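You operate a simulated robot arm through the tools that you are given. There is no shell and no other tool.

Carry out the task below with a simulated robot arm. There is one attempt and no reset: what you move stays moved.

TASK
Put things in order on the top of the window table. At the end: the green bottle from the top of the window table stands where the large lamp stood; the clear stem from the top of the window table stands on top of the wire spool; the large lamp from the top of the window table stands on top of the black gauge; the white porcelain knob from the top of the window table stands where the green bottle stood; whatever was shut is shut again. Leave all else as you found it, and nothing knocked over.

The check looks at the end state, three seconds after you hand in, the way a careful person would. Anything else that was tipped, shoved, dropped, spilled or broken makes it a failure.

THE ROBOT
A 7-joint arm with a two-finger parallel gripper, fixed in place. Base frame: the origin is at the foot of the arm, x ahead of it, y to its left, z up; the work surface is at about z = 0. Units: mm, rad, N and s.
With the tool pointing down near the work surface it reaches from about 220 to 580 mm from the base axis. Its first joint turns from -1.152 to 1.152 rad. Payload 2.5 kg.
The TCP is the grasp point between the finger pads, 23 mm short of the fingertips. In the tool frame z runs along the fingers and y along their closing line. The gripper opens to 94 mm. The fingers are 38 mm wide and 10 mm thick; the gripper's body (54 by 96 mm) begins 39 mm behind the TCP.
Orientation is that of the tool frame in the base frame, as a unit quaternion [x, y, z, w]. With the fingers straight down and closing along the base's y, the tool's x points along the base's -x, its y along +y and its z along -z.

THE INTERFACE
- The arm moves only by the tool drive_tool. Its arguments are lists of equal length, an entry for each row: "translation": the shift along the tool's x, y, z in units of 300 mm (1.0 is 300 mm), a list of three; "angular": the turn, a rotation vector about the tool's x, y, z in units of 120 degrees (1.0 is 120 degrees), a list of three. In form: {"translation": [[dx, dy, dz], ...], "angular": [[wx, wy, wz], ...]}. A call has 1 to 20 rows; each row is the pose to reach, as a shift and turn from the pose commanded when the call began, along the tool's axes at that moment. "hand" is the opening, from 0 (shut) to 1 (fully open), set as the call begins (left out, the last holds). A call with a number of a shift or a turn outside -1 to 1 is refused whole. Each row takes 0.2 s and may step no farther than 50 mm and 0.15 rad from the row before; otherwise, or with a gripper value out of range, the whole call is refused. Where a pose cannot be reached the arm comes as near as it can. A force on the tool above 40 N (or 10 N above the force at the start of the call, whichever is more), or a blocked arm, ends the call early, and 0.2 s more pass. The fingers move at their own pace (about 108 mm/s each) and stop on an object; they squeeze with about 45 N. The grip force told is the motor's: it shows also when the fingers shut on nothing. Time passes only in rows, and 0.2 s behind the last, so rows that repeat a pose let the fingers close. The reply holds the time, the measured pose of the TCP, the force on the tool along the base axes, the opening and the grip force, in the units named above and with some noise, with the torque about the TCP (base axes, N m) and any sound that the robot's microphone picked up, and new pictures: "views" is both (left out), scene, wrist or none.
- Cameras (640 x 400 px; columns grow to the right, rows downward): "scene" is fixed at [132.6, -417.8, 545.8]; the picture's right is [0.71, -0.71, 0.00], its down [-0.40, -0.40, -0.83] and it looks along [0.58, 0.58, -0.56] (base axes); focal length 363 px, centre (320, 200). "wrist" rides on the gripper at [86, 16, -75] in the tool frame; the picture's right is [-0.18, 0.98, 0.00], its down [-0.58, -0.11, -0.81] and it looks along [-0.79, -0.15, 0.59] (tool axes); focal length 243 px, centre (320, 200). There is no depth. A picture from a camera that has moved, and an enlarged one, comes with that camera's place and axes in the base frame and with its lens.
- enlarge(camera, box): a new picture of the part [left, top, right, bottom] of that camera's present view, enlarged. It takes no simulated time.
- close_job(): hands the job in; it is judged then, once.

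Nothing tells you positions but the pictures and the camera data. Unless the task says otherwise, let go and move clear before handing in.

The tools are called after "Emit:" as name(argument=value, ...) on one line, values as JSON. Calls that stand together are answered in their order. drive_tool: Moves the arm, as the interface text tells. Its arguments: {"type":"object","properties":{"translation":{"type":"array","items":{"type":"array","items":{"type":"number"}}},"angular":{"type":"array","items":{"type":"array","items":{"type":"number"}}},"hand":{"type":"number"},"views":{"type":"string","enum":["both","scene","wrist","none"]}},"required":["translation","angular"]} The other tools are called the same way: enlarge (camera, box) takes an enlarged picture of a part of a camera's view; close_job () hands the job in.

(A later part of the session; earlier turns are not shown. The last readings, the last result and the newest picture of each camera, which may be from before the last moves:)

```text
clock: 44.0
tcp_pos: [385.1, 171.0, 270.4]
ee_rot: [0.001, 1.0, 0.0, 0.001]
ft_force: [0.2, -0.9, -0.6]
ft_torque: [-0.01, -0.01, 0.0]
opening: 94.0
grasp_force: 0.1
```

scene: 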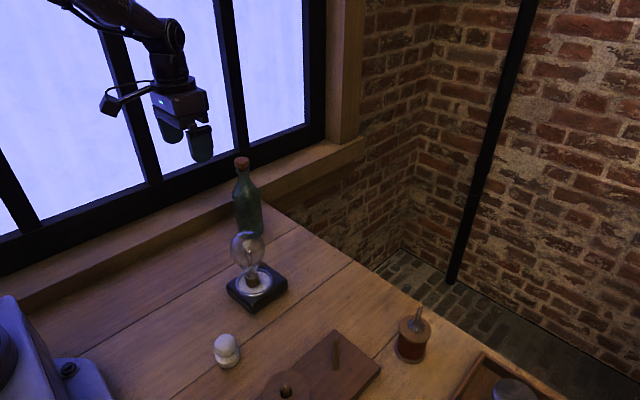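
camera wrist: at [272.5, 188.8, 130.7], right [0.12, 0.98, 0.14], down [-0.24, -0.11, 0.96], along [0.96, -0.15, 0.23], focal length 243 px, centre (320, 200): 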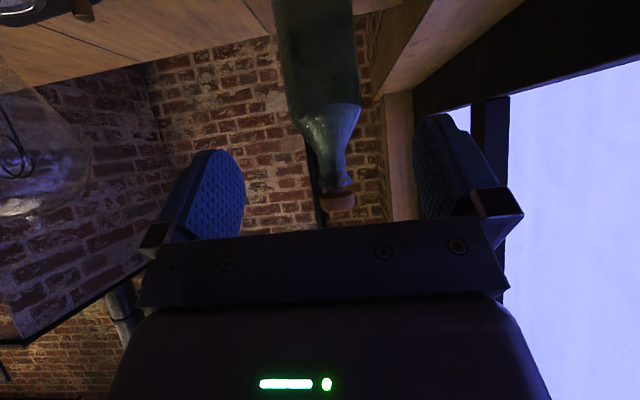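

The elbow-up posture is restored. I'll tilt again and descend to the pre-grasp height behind the bottle.

Emit:
drive_tool(translation=[[-0.005, 0, 0.07], [-0.01, 0, 0.14], [-0.015, 0, 0.21], [-0.02, 0, 0.28], [-0.025, 0, 0.35], [-0.03, 0, 0.42], [-0.033, 0, 0.48], [-0.033, 0, 0.5333], [-0.033, 0, 0.5333]], angular=[[0, -0.0525, 0], [0, -0.105, 0], [0, -0.1575, 0], [0, -0.21, 0], [0, -0.2625, 0], [0, -0.315, 0], [0, -0.3675, 0], [0, -0.4167, 0], [0, -0.4167, 0]])

Emit:
enlarge(camera="wrist", box=[160, 0, 480, 240])

Emit:
enlarge(camera="scene", box=[100, 120, 300, 300])

```text
clock: 46.0
tcp_pos: [394.6, 171.9, 108.7]
ee_rot: [0.0, 0.906, -0.001, 0.424]
ft_force: [0.0, -0.2, -0.3]
ft_torque: [0.0, 0.0, -0.02]
opening: 93.9
grasp_force: 0.2
out of reach, approached as far as the arm can: row 6, 7
camera wrist: at [281.5, 188.1, 90.6], right [0.12, 0.98, 0.14], down [-0.25, -0.11, 0.96], along [0.96, -0.15, 0.23], focal length 243 px, centre (320, 200)
```

scene: 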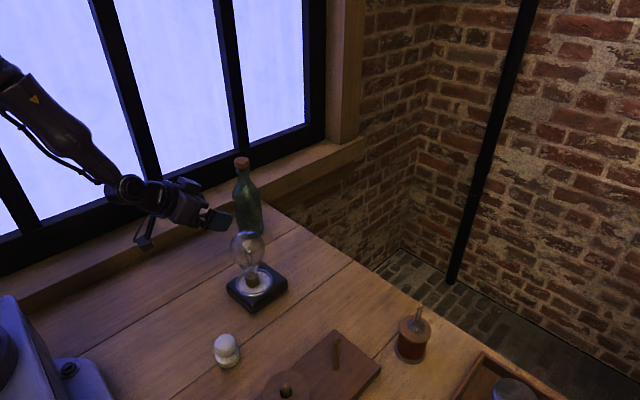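
wrist: 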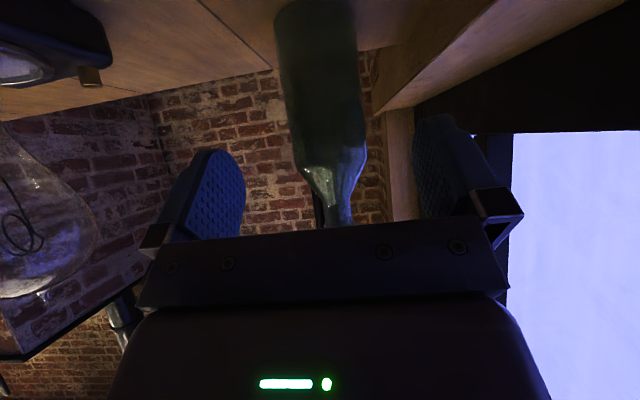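

```text
1.67 times, centred on (320, 120) of wrist
camera zoom: at [281.5, 188.1, 90.6], right [0.12, 0.98, 0.14], down [-0.25, -0.11, 0.96], along [0.96, -0.15, 0.23], focal length 404 px, centre (320, 333)
```

zoom: 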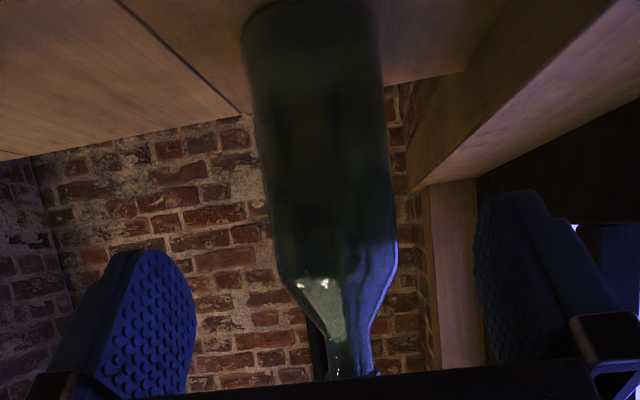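

```text
2.22 times, centred on (200, 210) of scene
camera zoom: at [132.6, -417.8, 545.8], right [0.71, -0.71, 0.0], down [-0.4, -0.4, -0.83], along [0.58, 0.58, -0.56], focal length 808 px, centre (587, 178)
```

zoom: 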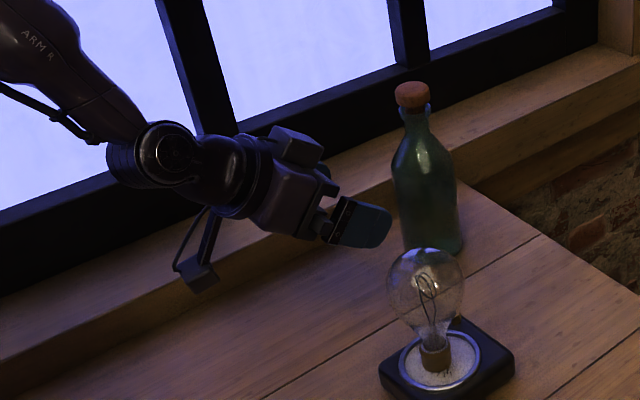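

Posture is good. I'll lower to z≈77 and advance partway so the fingers begin to straddle the bottle, then check the centring.

Emit:
drive_tool(translation=[[0.0368, -0.0025, 0.0418], [0.0736, -0.005, 0.0835], [0.0307, -0.005, 0.1346], [-0.0122, -0.005, 0.1857], [-0.0122, -0.005, 0.1857]], angular=[[0, 0, 0], [0, 0, 0], [0, 0, 0], [0, 0, 0], [0, 0, 0]])

Emit:
enlarge(camera="wrist", box=[120, 0, 520, 250])

Emit:
enlarge(camera="scene", box=[160, 130, 290, 270])

```text
clock: 47.2
tcp_pos: [441.4, 170.3, 76.6]
ee_rot: [-0.001, 0.907, 0.001, 0.422]
ft_force: [0.1, -0.9, -0.9]
ft_torque: [-0.01, 0.01, 0.01]
opening: 93.8
grasp_force: 0.1
camera wrist: at [327.7, 187.0, 57.7], right [0.12, 0.98, 0.14], down [-0.24, -0.11, 0.96], along [0.96, -0.15, 0.23], focal length 243 px, centre (320, 200)
```

scene: 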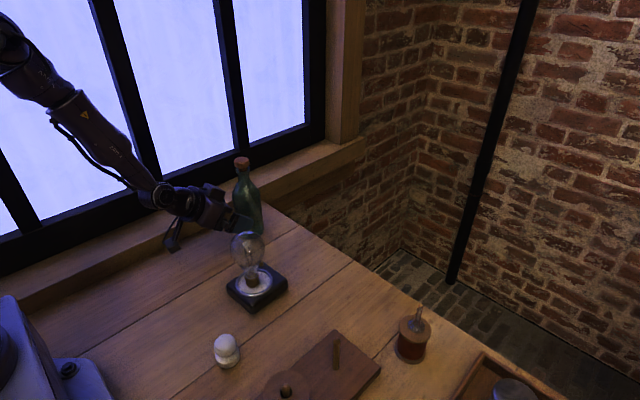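
wrist: 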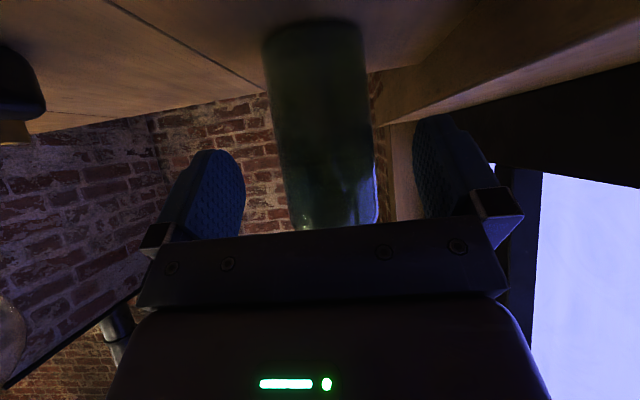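

```text
1.60 times, centred on (320, 125) of wrist
camera zoom: at [327.7, 187.0, 57.7], right [0.12, 0.98, 0.14], down [-0.24, -0.11, 0.96], along [0.96, -0.15, 0.23], focal length 388 px, centre (320, 320)
```

zoom: 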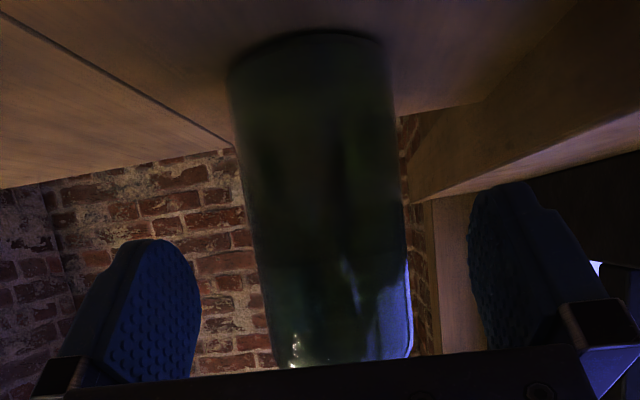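

```text
2.86 times, centred on (225, 200) of scene
camera zoom: at [132.6, -417.8, 545.8], right [0.71, -0.71, 0.0], down [-0.4, -0.4, -0.83], along [0.58, 0.58, -0.56], focal length 1038 px, centre (591, 200)
```

zoom: 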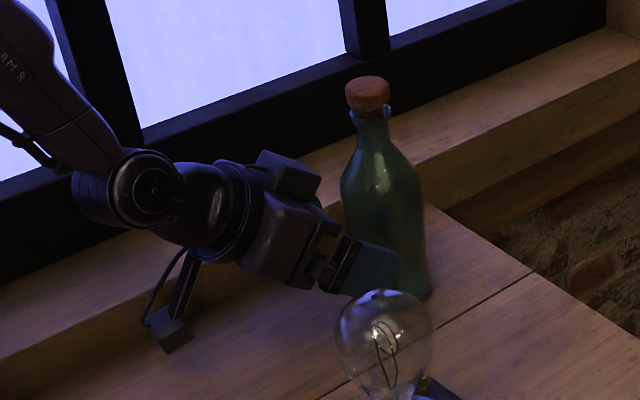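

The bottle is centred between the fingers, and I estimate several mm of clearance to the gripper housing. I'll advance the last 36 mm.

Emit:
drive_tool(translation=[[-0.0257, 0, 0.0306], [-0.0515, 0, 0.0613], [-0.0686, 0, 0.0817], [-0.0772, 0, 0.0919], [-0.0772, 0, 0.0919]], angular=[[0, 0, 0], [0, 0, 0], [0, 0, 0], [0, 0, 0], [0, 0, 0]])

Emit:
enlarge(camera="wrist", box=[120, 0, 520, 250])

Emit:
enlarge(camera="scene", box=[180, 130, 290, 260])

```text
clock: 48.4
tcp_pos: [476.3, 171.6, 77.4]
ee_rot: [0.0, 0.906, 0.0, 0.423]
ft_force: [0.6, -0.6, -0.5]
ft_torque: [0.01, -0.01, 0.0]
opening: 93.7
grasp_force: 0.0
camera wrist: at [363.1, 187.5, 58.1], right [0.12, 0.98, 0.14], down [-0.24, -0.11, 0.96], along [0.96, -0.15, 0.23], focal length 243 px, centre (320, 200)
```

scene: 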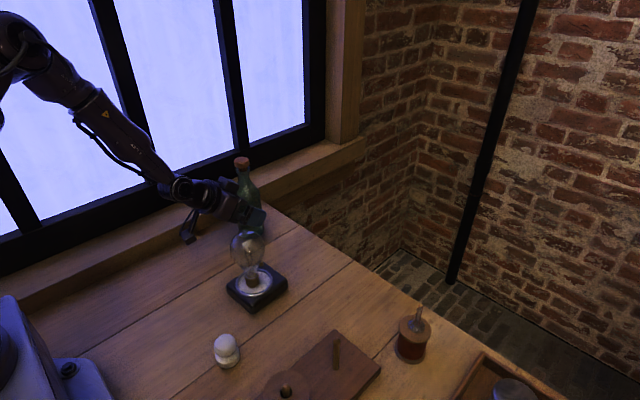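
wrist: 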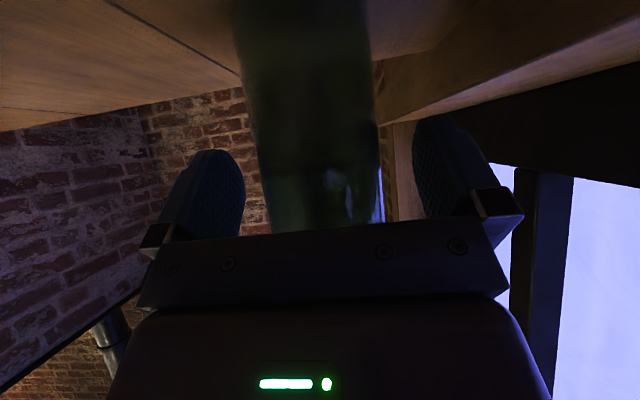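

```text
1.60 times, centred on (320, 125) of wrist
camera zoom: at [363.1, 187.5, 58.1], right [0.12, 0.98, 0.14], down [-0.24, -0.11, 0.96], along [0.96, -0.15, 0.23], focal length 388 px, centre (320, 320)
```

zoom: 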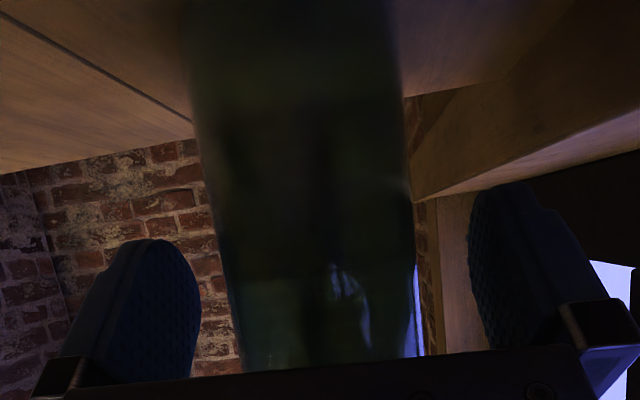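

```text
3.08 times, centred on (235, 195) of scene
camera zoom: at [132.6, -417.8, 545.8], right [0.71, -0.71, 0.0], down [-0.4, -0.4, -0.83], along [0.58, 0.58, -0.56], focal length 1118 px, centre (582, 215)
```

zoom: 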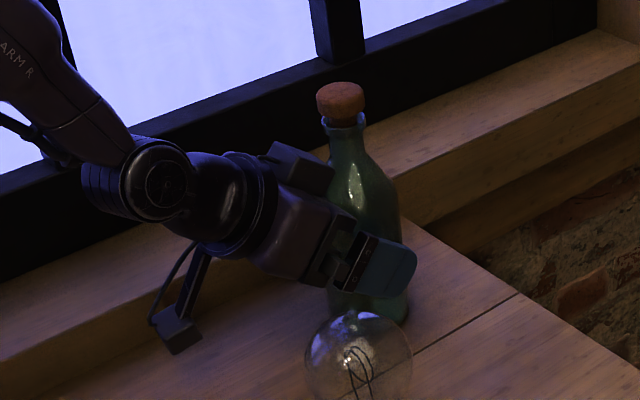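

Emit:
drive_tool(translation=[[0, -0.003, 0], [0, -0.003, 0], [0, -0.003, 0]], angular=[[0, 0, 0], [0, 0, 0], [0, 0, 0]], hand=0.72, views="wrist")

Emit:
drive_tool(translation=[[0, 0, 0], [0, 0, 0], [0, 0, 0]], angular=[[0, 0, 0], [0, 0, 0], [0, 0, 0]], hand=0.62)

Emit:
enlarge(camera="scene", box=[180, 130, 290, 260])

```text
clock: 49.2
tcp_pos: [476.1, 170.2, 77.6]
ee_rot: [0.0, 0.906, 0.0, 0.423]
ft_force: [0.8, 0.4, -0.2]
ft_torque: [0.01, 0.0, 0.01]
opening: 67.8
grasp_force: 0.0
camera wrist: at [363.1, 186.6, 58.2], right [0.12, 0.98, 0.14], down [-0.24, -0.11, 0.96], along [0.96, -0.15, 0.23], focal length 243 px, centre (320, 200)
```

wrist: 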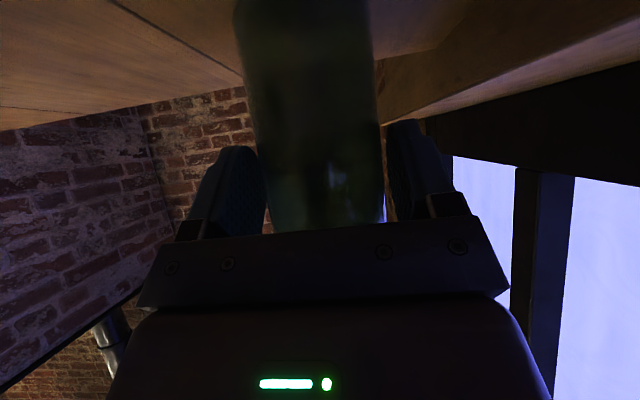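

```text
clock: 50.0
tcp_pos: [476.0, 170.3, 77.4]
ee_rot: [0.0, 0.906, 0.0, 0.423]
ft_force: [0.0, 0.8, 0.2]
ft_torque: [0.02, 0.03, 0.01]
opening: 60.9
grasp_force: 45.4
camera wrist: at [363.2, 186.7, 58.3], right [0.12, 0.98, 0.14], down [-0.24, -0.11, 0.96], along [0.96, -0.15, 0.23], focal length 243 px, centre (320, 200)
```

scene: 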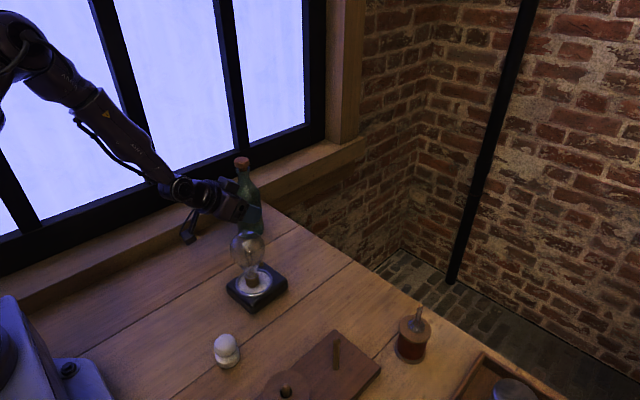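
wrist: 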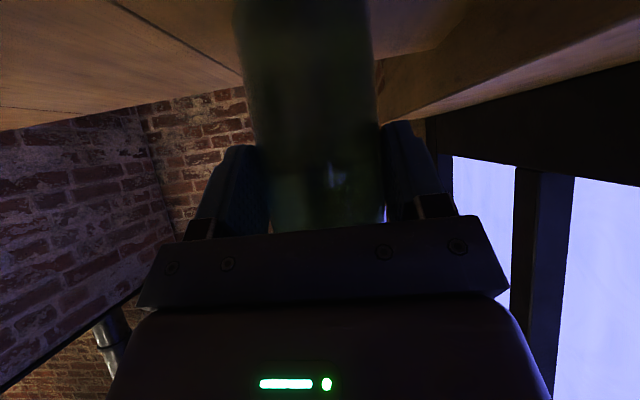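

```text
3.08 times, centred on (235, 195) of scene
camera zoom: at [132.6, -417.8, 545.8], right [0.71, -0.71, 0.0], down [-0.4, -0.4, -0.83], along [0.58, 0.58, -0.56], focal length 1118 px, centre (582, 215)
```

zoom: 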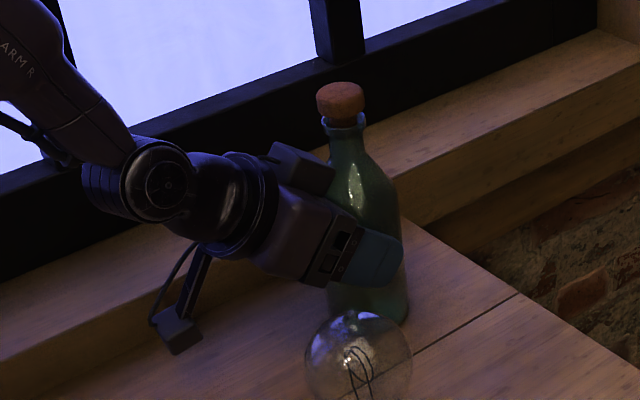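

The bottle is gripped at 60.9 mm, so it stood at about (490,169.6). I'll lift it and draw back.

Emit:
drive_tool(translation=[[-0.02, 0, -0.0168], [-0.06, 0, -0.0504], [-0.12, 0, -0.1007], [-0.18, 0, -0.1511], [-0.2119, 0, -0.1779], [-0.2119, 0, -0.1779]], angular=[[0, 0, 0], [0, 0, 0], [0, 0, 0], [0, 0, 0], [0, 0, 0], [0, 0, 0]])

Emit:
enlarge(camera="scene", box=[160, 90, 300, 260])

```text
clock: 51.4
tcp_pos: [476.6, 168.4, 160.5]
ee_rot: [0.0, 0.906, -0.001, 0.422]
ft_force: [0.4, -0.6, -3.4]
ft_torque: [0.01, 0.05, 0.01]
opening: 61.0
grasp_force: 45.3
camera wrist: at [362.9, 185.9, 141.3], right [0.12, 0.98, 0.14], down [-0.24, -0.11, 0.96], along [0.96, -0.15, 0.23], focal length 243 px, centre (320, 200)
```

scene: 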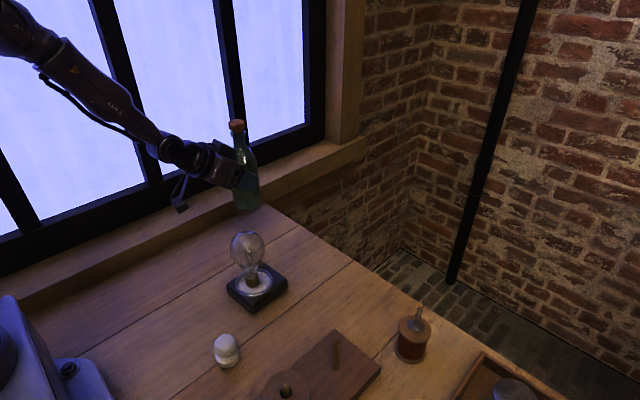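
wrist: 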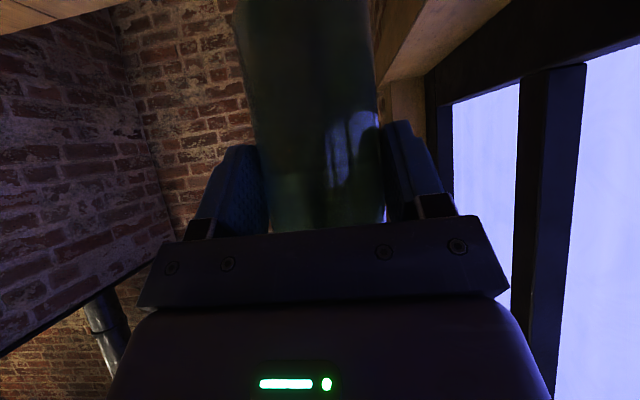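

```text
2.35 times, centred on (230, 175) of scene
camera zoom: at [132.6, -417.8, 545.8], right [0.71, -0.71, 0.0], down [-0.4, -0.4, -0.83], along [0.58, 0.58, -0.56], focal length 855 px, centre (532, 259)
```

zoom: 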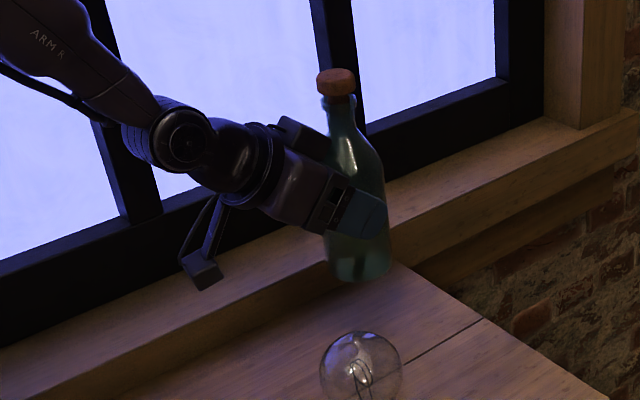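

The bottle is held upright. I'm drawing back to x=385, the start of the rehearsed path.

Emit:
drive_tool(translation=[[0.03, 0.001, -0.0357], [0.075, 0.003, -0.0894], [0.12, 0.005, -0.143], [0.165, 0.007, -0.1966], [0.195, 0.008, -0.2324], [0.195, 0.008, -0.2324]], angular=[[0, 0, 0], [0, 0, 0], [0, 0, 0], [0, 0, 0], [0, 0, 0], [0, 0, 0]], views="scene")

```text
clock: 52.8
tcp_pos: [384.2, 171.4, 160.1]
ee_rot: [0.0, 0.906, 0.0, 0.422]
ft_force: [0.2, 0.1, -3.2]
ft_torque: [0.02, 0.03, 0.0]
opening: 61.3
grasp_force: 45.0
```

scene: 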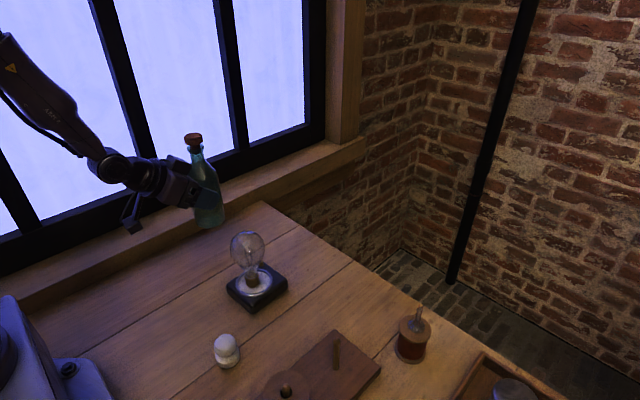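

Emit:
drive_tool(translation=[[0.0273, -0.0225, -0.0326], [0.0547, -0.0451, -0.0651], [0.082, -0.0676, -0.0977], [0.1093, -0.0902, -0.1302], [0.1366, -0.1127, -0.1628], [0.164, -0.1352, -0.1953], [0.1913, -0.1578, -0.2279], [0.2186, -0.1803, -0.2604], [0.2186, -0.1803, -0.2604]], angular=[[-0.0479, 0, -0.0402], [-0.0958, 0, -0.0804], [-0.1436, 0, -0.1206], [-0.1915, 0, -0.1608], [-0.2394, 0, -0.2009], [-0.2873, 0, -0.2411], [-0.3351, 0, -0.2813], [-0.383, 0, -0.3215], [-0.383, 0, -0.3215]])

```text
clock: 54.8
tcp_pos: [285.2, 118.0, 160.3]
ee_rot: [-0.454, 0.785, 0.211, 0.366]
ft_force: [0.4, -0.5, -3.1]
ft_torque: [-0.04, 0.02, 0.0]
opening: 61.0
grasp_force: 44.5
camera wrist: at [214.2, 28.8, 140.4], right [-0.79, 0.59, 0.14], down [-0.03, -0.27, 0.96], along [0.61, 0.76, 0.23], focal length 243 px, centre (320, 200)
```

scene: 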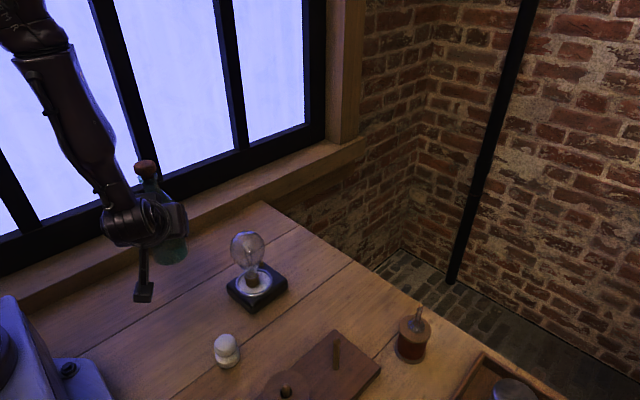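
wrist: 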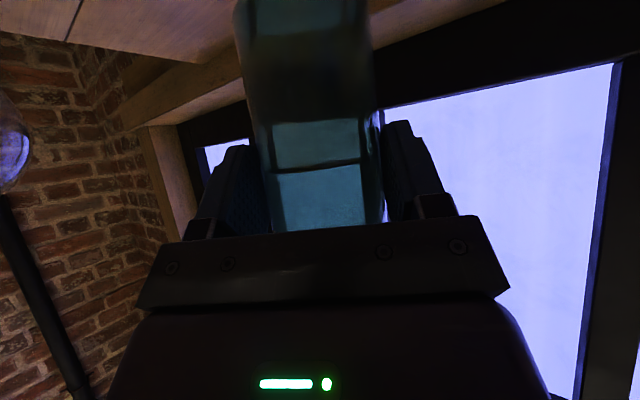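

The bottle is above the lamp's old spot with the elbow up this time. I'll check the view before lowering.

Emit:
enlarge(camera="scene", box=[90, 140, 230, 310])

```text
2.35 times, centred on (160, 225) of scene
camera zoom: at [132.6, -417.8, 545.8], right [0.71, -0.71, 0.0], down [-0.4, -0.4, -0.83], along [0.58, 0.58, -0.56], focal length 855 px, centre (696, 141)
```

zoom: 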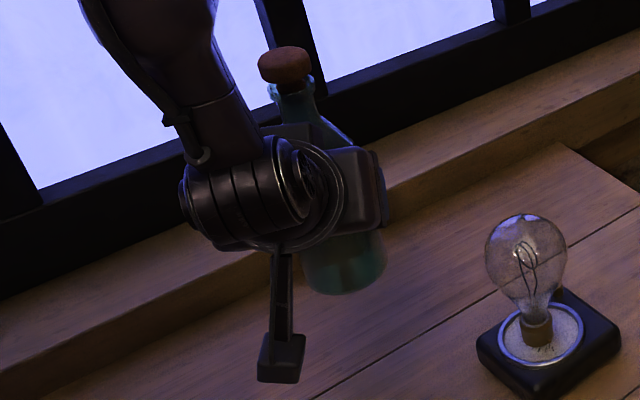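

The bottle base projects to about (290,129), right on target. Lowering to a few mm above the table.

Emit:
drive_tool(translation=[[0.04, 0, 0.0336], [0.09, 0, 0.0755], [0.14, 0, 0.1175], [0.18, 0, 0.1511], [0.1941, 0, 0.1629], [0.1941, 0, 0.1629]], angular=[[0, 0, 0], [0, 0, 0], [0, 0, 0], [0, 0, 0], [0, 0, 0], [0, 0, 0]])

Emit:
enlarge(camera="scene", box=[110, 170, 230, 310])

Emit:
enlarge(camera="wrist", box=[120, 0, 520, 250])

```text
clock: 56.2
tcp_pos: [283.3, 117.8, 83.5]
ee_rot: [-0.453, 0.785, 0.211, 0.366]
ft_force: [0.5, 0.5, -3.3]
ft_torque: [-0.05, 0.0, -0.02]
opening: 61.0
grasp_force: 44.3
camera wrist: at [212.7, 28.9, 64.6], right [-0.79, 0.59, 0.14], down [-0.03, -0.27, 0.96], along [0.61, 0.76, 0.23], focal length 243 px, centre (320, 200)
```

scene: 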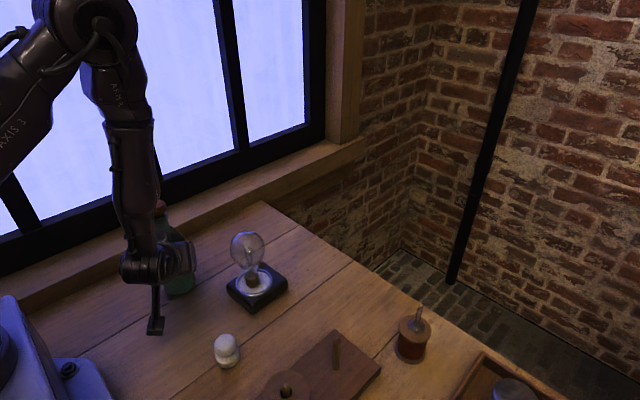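
wrist: 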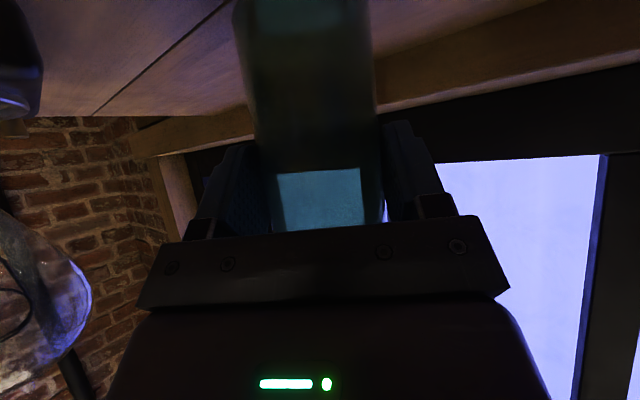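

```text
2.86 times, centred on (170, 240) of scene
camera zoom: at [132.6, -417.8, 545.8], right [0.71, -0.71, 0.0], down [-0.4, -0.4, -0.83], along [0.58, 0.58, -0.56], focal length 1038 px, centre (749, 86)
```

zoom: 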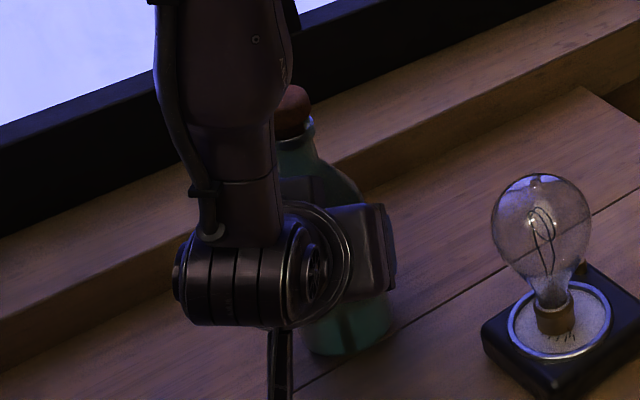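

```text
1.60 times, centred on (320, 125) of wrist
camera zoom: at [212.7, 28.9, 64.6], right [-0.79, 0.59, 0.14], down [-0.03, -0.27, 0.96], along [0.61, 0.76, 0.23], focal length 388 px, centre (320, 320)
```

zoom: 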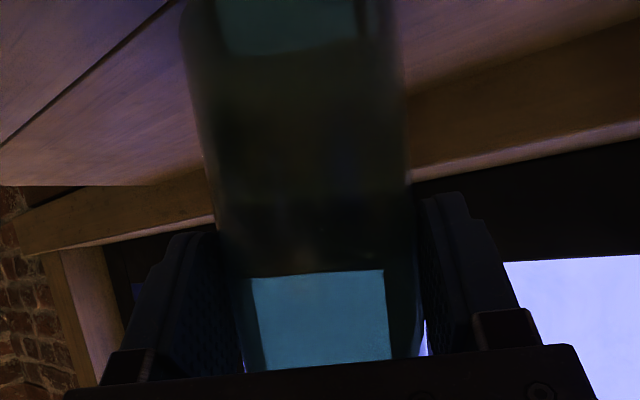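

The base is about 6 mm above the table at about (290,130.5). Lowering gently to contact.

Emit:
drive_tool(translation=[[0.0034, 0, 0.0029], [0.0068, 0, 0.0057], [0.0102, 0, 0.0086]], angular=[[0, 0, 0], [0, 0, 0], [0, 0, 0]], views="none")

Emit:
drive_tool(translation=[[0.0026, 0, 0.0021], [0.0051, 0, 0.0043]], angular=[[0, 0, 0], [0, 0, 0]], views="none")

```text
clock: 57.0
tcp_pos: [283.6, 117.5, 80.0]
ee_rot: [-0.453, 0.785, 0.211, 0.366]
ft_force: [-0.5, 0.1, -2.9]
ft_torque: [-0.05, 0.04, -0.01]
opening: 60.8
grasp_force: 44.6
```

```text
clock: 57.6
tcp_pos: [283.0, 117.4, 78.0]
ee_rot: [-0.453, 0.784, 0.212, 0.367]
ft_force: [-2.8, -1.3, 4.9]
ft_torque: [-0.21, 0.17, -0.03]
opening: 60.6
grasp_force: 44.5
```

The bottle touches the table. I'll release in stages.

Emit:
drive_tool(translation=[[0, 0, 0], [0, 0, 0], [0, 0, 0]], angular=[[0, 0, 0], [0, 0, 0], [0, 0, 0]], hand=0.7, views="wrist")

Emit:
drive_tool(translation=[[0, 0, 0], [0, 0, 0], [0, 0, 0]], angular=[[0, 0, 0], [0, 0, 0], [0, 0, 0]], hand=1.0)

Emit:
enlarge(camera="wrist", box=[120, 0, 520, 250])

```text
clock: 58.4
tcp_pos: [284.5, 118.0, 77.8]
ee_rot: [-0.453, 0.785, 0.212, 0.366]
ft_force: [-0.6, -1.1, -0.4]
ft_torque: [0.04, 0.0, -0.02]
opening: 66.0
grasp_force: 0.1
camera wrist: at [212.5, 29.0, 58.6], right [-0.79, 0.59, 0.14], down [-0.03, -0.27, 0.96], along [0.61, 0.76, 0.23], focal length 243 px, centre (320, 200)
```

wrist: 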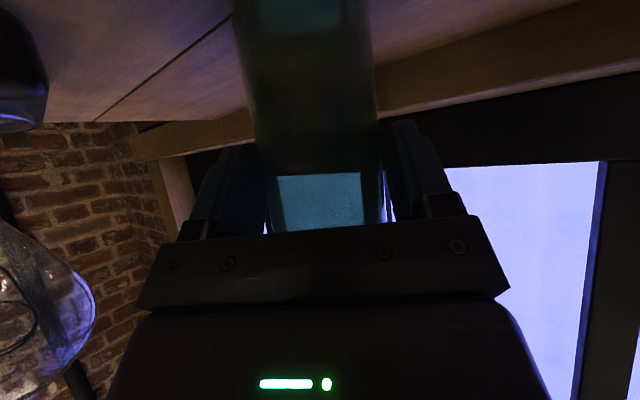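

```text
clock: 59.2
tcp_pos: [282.4, 118.3, 78.0]
ee_rot: [-0.453, 0.785, 0.212, 0.366]
ft_force: [0.5, -1.1, 0.0]
ft_torque: [-0.01, -0.01, -0.01]
opening: 94.1
grasp_force: 0.0
camera wrist: at [212.5, 29.0, 58.6], right [-0.79, 0.59, 0.14], down [-0.03, -0.27, 0.96], along [0.61, 0.76, 0.23], focal length 243 px, centre (320, 200)
```

scene: 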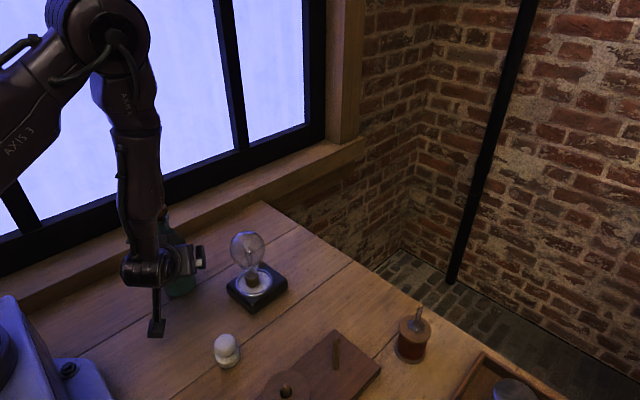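
wrist: 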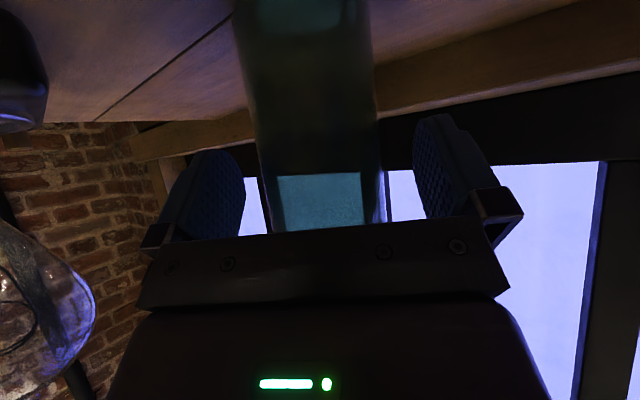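

```text
1.60 times, centred on (320, 125) of wrist
camera zoom: at [212.5, 29.0, 58.6], right [-0.79, 0.59, 0.14], down [-0.03, -0.27, 0.96], along [0.61, 0.76, 0.23], focal length 388 px, centre (320, 320)
```

zoom: 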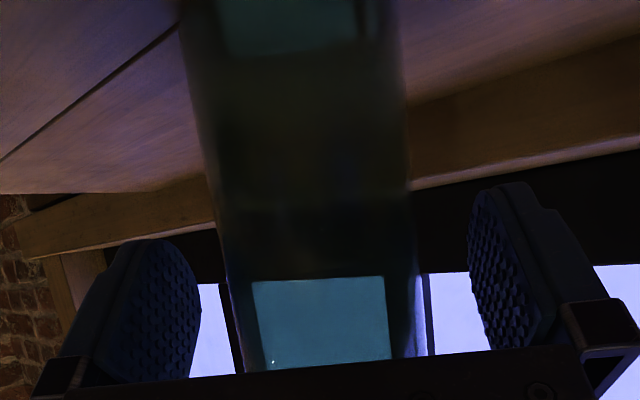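

The bottle stands free. I'll back the fingers off horizontally in small steps, then rise.

Emit:
drive_tool(translation=[[0.015, 0, -0.0179], [0.03, 0, -0.0358], [0.03, 0, -0.0358]], angular=[[0, 0, 0], [0, 0, 0], [0, 0, 0]], views="scene")

Emit:
enlarge(camera="scene", box=[90, 170, 230, 310])

```text
clock: 60.0
tcp_pos: [275.7, 105.8, 78.8]
ee_rot: [-0.453, 0.785, 0.211, 0.366]
ft_force: [1.1, 0.3, -0.5]
ft_torque: [0.01, -0.04, 0.02]
opening: 94.0
grasp_force: 0.0
```

scene: 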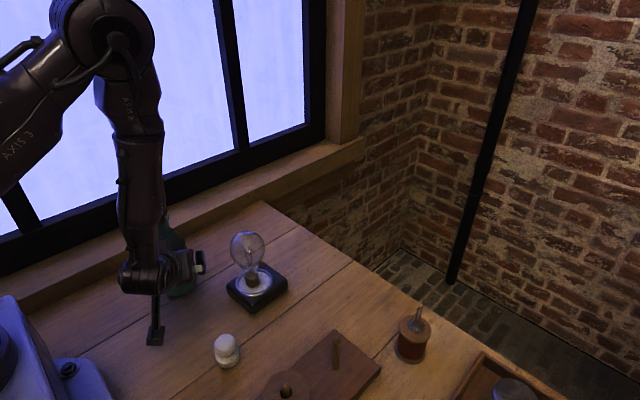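

```text
2.86 times, centred on (160, 240) of scene
camera zoom: at [132.6, -417.8, 545.8], right [0.71, -0.71, 0.0], down [-0.4, -0.4, -0.83], along [0.58, 0.58, -0.56], focal length 1038 px, centre (777, 86)
```

zoom: 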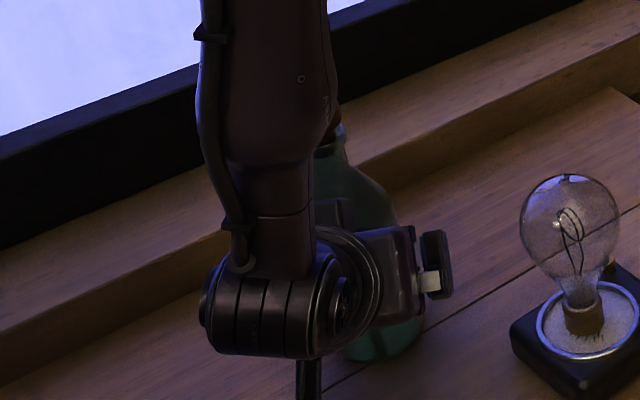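

Emit:
drive_tool(translation=[[0.02, 0, -0.0239], [0.043, 0, -0.0511], [0.043, 0, -0.0511]], angular=[[0, 0, 0], [0, 0, 0], [0, 0, 0]])

```text
clock: 60.8
tcp_pos: [266.3, 88.1, 78.6]
ee_rot: [-0.453, 0.785, 0.212, 0.366]
ft_force: [0.5, -0.3, 0.7]
ft_torque: [-0.02, 0.05, 0.0]
opening: 94.0
grasp_force: 0.0
camera wrist: at [195.3, -0.7, 59.2], right [-0.79, 0.59, 0.14], down [-0.03, -0.27, 0.96], along [0.61, 0.76, 0.23], focal length 243 px, centre (320, 200)
```

scene: 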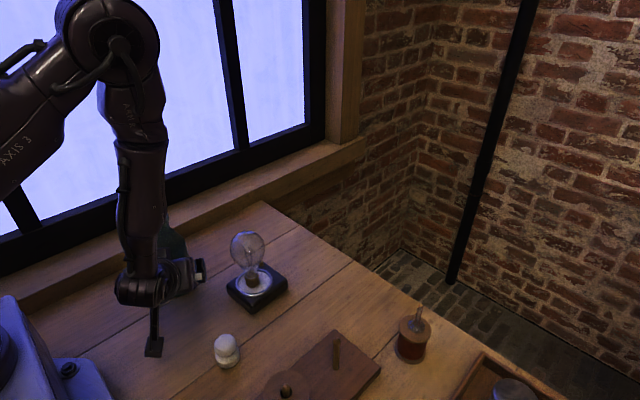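
wrist: 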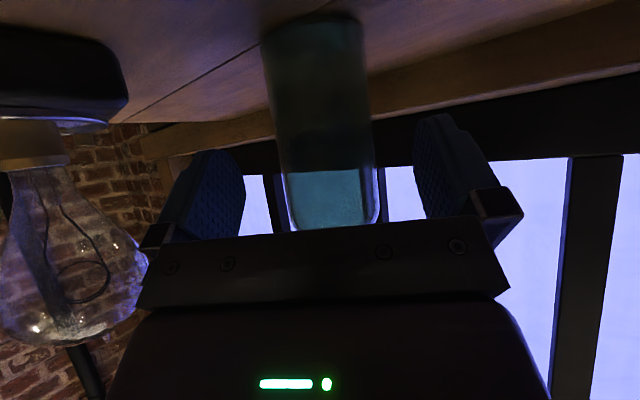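

Emit:
drive_tool(translation=[[0.03, 0, -0.0358], [0.06, 0, -0.0715], [0.06, 0, -0.0715]], angular=[[0, 0, 0], [0, 0, 0], [0, 0, 0]])

```text
clock: 61.6
tcp_pos: [251.5, 64.0, 77.1]
ee_rot: [-0.453, 0.785, 0.211, 0.366]
ft_force: [1.2, -0.9, 0.0]
ft_torque: [-0.01, 0.01, 0.0]
opening: 94.1
grasp_force: 0.1
camera wrist: at [181.4, -25.0, 58.6], right [-0.79, 0.59, 0.14], down [-0.03, -0.27, 0.96], along [0.61, 0.76, 0.23], focal length 243 px, centre (320, 200)
```

scene: 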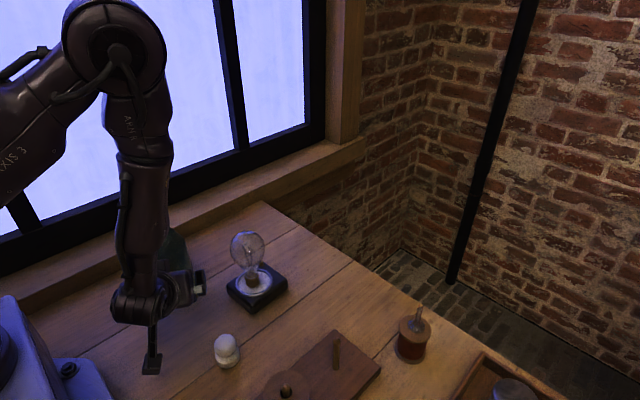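
wrist: 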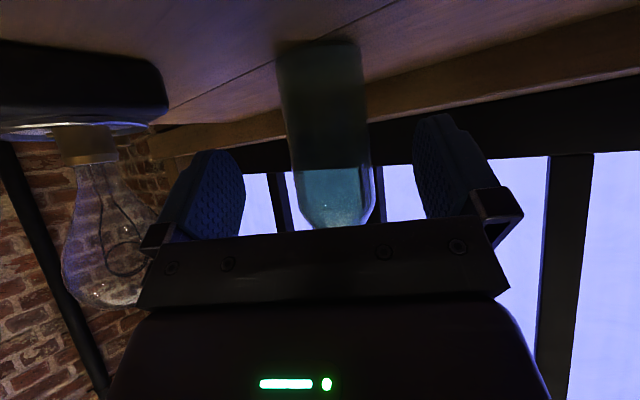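

Clear of the bottle now. I'll move away in -y while rising, before untilting.

Emit:
drive_tool(translation=[[-0.0134, -0.0167, -0.0489], [-0.0268, -0.0333, -0.0978], [-0.0401, -0.05, -0.1466], [-0.0535, -0.0667, -0.1955], [-0.0535, -0.0667, -0.1955]], angular=[[0, 0, 0], [0, 0, 0], [0, 0, 0], [0, 0, 0], [0, 0, 0]])

Emit:
enlarge(camera="scene", box=[90, 170, 290, 390])

```text
clock: 62.8
tcp_pos: [255.6, 21.9, 126.8]
ee_rot: [-0.453, 0.785, 0.212, 0.366]
ft_force: [-0.6, -0.8, -0.2]
ft_torque: [0.01, -0.03, 0.03]
opening: 93.9
grasp_force: 0.0
out of reach, approached as far as the arm can: row 4, 5
camera wrist: at [184.1, -66.4, 107.5], right [-0.79, 0.59, 0.14], down [-0.03, -0.27, 0.96], along [0.61, 0.76, 0.23], focal length 243 px, centre (320, 200)
```

scene: 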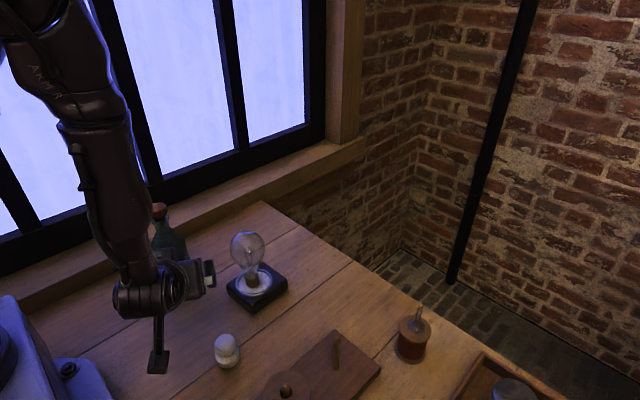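
wrist: 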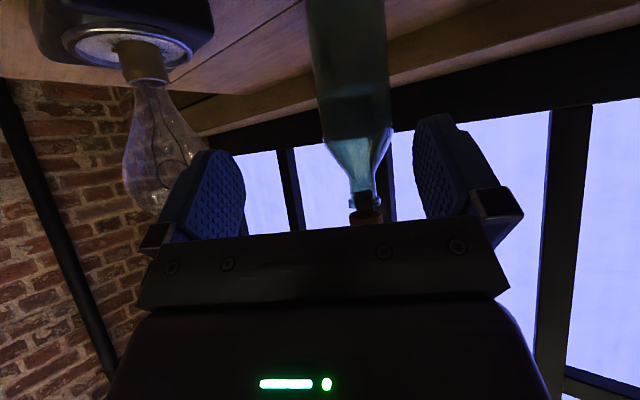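

```text
1.82 times, centred on (190, 280) of scene
camera zoom: at [132.6, -417.8, 545.8], right [0.71, -0.71, 0.0], down [-0.4, -0.4, -0.83], along [0.58, 0.58, -0.56], focal length 661 px, centre (556, 54)
```

zoom: 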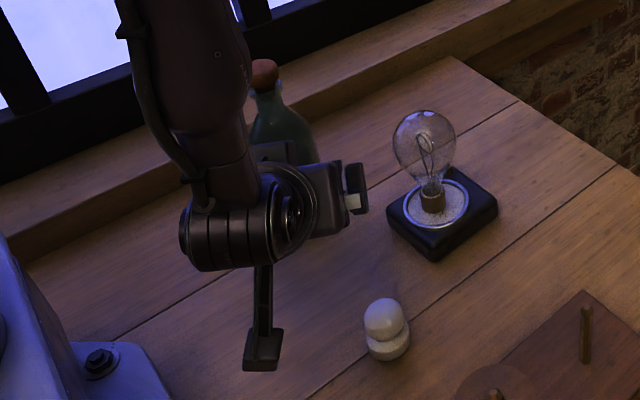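

The bottle is upright and clear. Now I'll return the tool to vertical while moving towards the knob area.

Emit:
drive_tool(translation=[[-0.0099, -0.0117, -0.0261], [-0.0197, -0.0234, -0.0522], [-0.0296, -0.0352, -0.0783], [-0.0395, -0.0469, -0.1044], [-0.0494, -0.0586, -0.1305], [-0.0592, -0.0703, -0.1565], [-0.0691, -0.082, -0.1826], [-0.079, -0.0938, -0.2087], [-0.0888, -0.1055, -0.2348], [-0.0987, -0.1172, -0.2609], [-0.0987, -0.1172, -0.2609]], angular=[[0.0218, 0.0377, 0.0467], [0.0435, 0.0754, 0.0933], [0.0653, 0.1131, 0.14], [0.087, 0.1508, 0.1867], [0.1088, 0.1885, 0.2334], [0.1306, 0.2262, 0.28], [0.1523, 0.2639, 0.3267], [0.1741, 0.3016, 0.3734], [0.1958, 0.3393, 0.42], [0.2176, 0.377, 0.4667], [0.2176, 0.377, 0.4667]])

Emit:
enlarge(camera="scene", box=[110, 150, 310, 390])

```text
clock: 65.2
tcp_pos: [263.9, -29.6, 199.4]
ee_rot: [0.001, 1.0, 0.001, 0.0]
ft_force: [0.5, -0.1, -0.6]
ft_torque: [-0.01, 0.02, 0.01]
opening: 93.8
grasp_force: 0.0
out of reach, approached as far as the arm can: row 1, 2, 3, 4, 5, 6
camera wrist: at [177.5, -13.7, 273.4], right [0.18, 0.98, 0.0], down [0.58, -0.11, 0.81], along [0.79, -0.15, -0.59], focal length 243 px, centre (320, 200)
```

scene: 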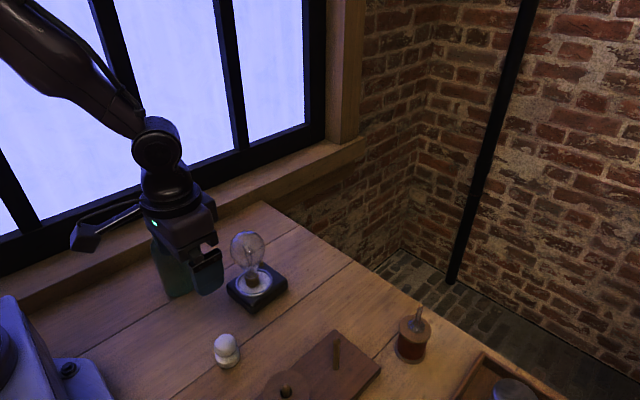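
wrist: 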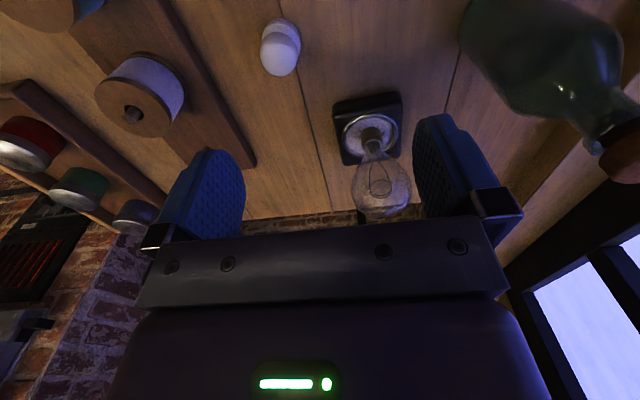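

```text
1.67 times, centred on (210, 270) of scene
camera zoom: at [132.6, -417.8, 545.8], right [0.71, -0.71, 0.0], down [-0.4, -0.4, -0.83], along [0.58, 0.58, -0.56], focal length 606 px, centre (503, 83)
```

zoom: 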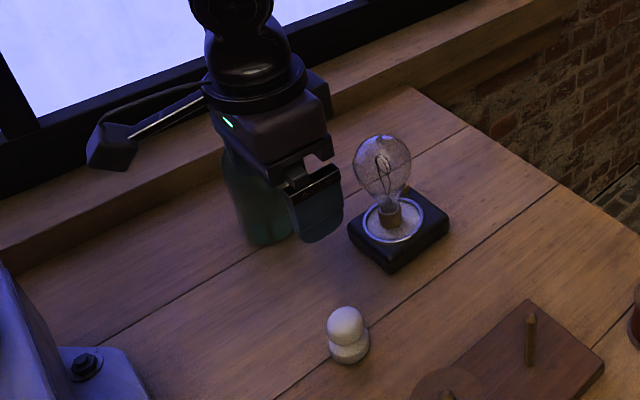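

The tool is vertical again and everything is upright. Next is the knob: I'll move above it.

Emit:
drive_tool(translation=[[-0.008, -0.06, 0.05], [-0.0167, -0.13, 0.15], [-0.0167, -0.13, 0.27], [-0.0167, -0.13, 0.3], [-0.0167, -0.13, 0.3]], angular=[[0, 0, 0], [0, 0, 0], [0, 0, 0], [0, 0, 0], [0, 0, 0]], hand=0.75)

Emit:
enlarge(camera="wrist", box=[220, 0, 420, 150])

Emit:
enlarge(camera="scene", box=[100, 150, 300, 390])

```text
clock: 66.4
tcp_pos: [270.0, -68.0, 108.8]
ee_rot: [0.0, 1.0, 0.0, 0.0]
ft_force: [1.2, -0.2, 1.2]
ft_torque: [0.0, -0.03, 0.0]
opening: 70.6
grasp_force: 0.1
camera wrist: at [182.5, -52.4, 182.7], right [0.18, 0.98, 0.0], down [0.58, -0.11, 0.81], along [0.79, -0.15, -0.59], focal length 243 px, centre (320, 200)
```

scene: 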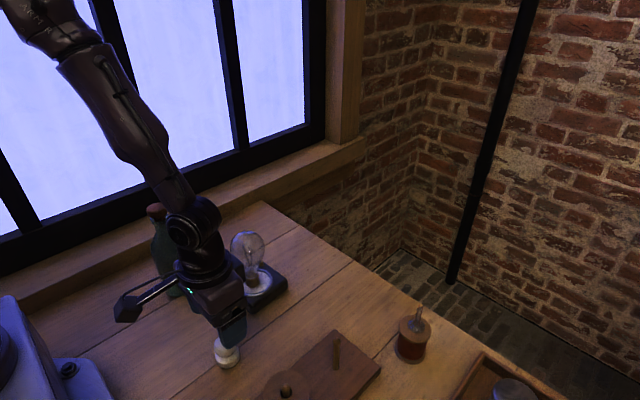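
wrist: 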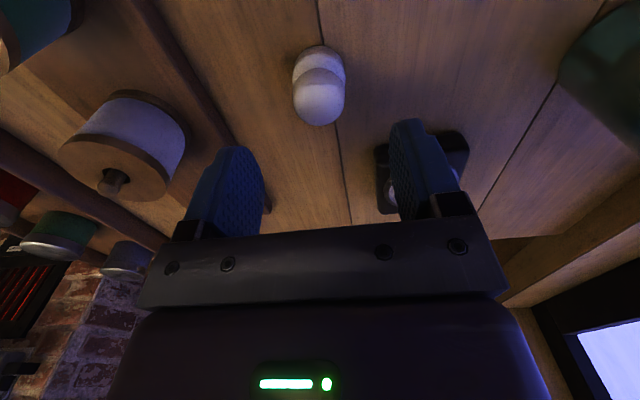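

```text
2.67 times, centred on (320, 75) of wrist
camera zoom: at [182.5, -52.4, 182.7], right [0.18, 0.98, 0.0], down [0.58, -0.11, 0.81], along [0.79, -0.15, -0.59], focal length 647 px, centre (320, 533)
```

zoom: 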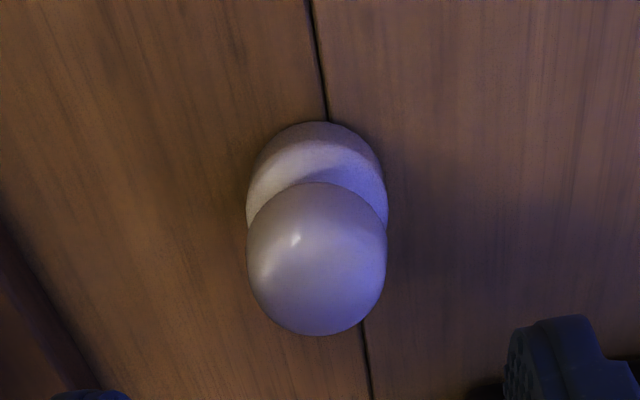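

```text
1.67 times, centred on (200, 270) of scene
camera zoom: at [132.6, -417.8, 545.8], right [0.71, -0.71, 0.0], down [-0.4, -0.4, -0.83], along [0.58, 0.58, -0.56], focal length 606 px, centre (520, 83)
```

zoom: 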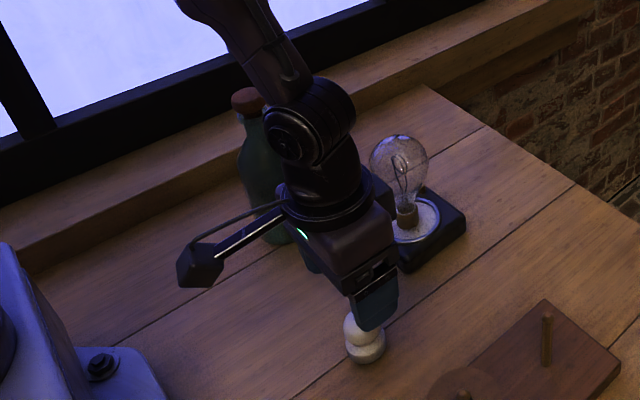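

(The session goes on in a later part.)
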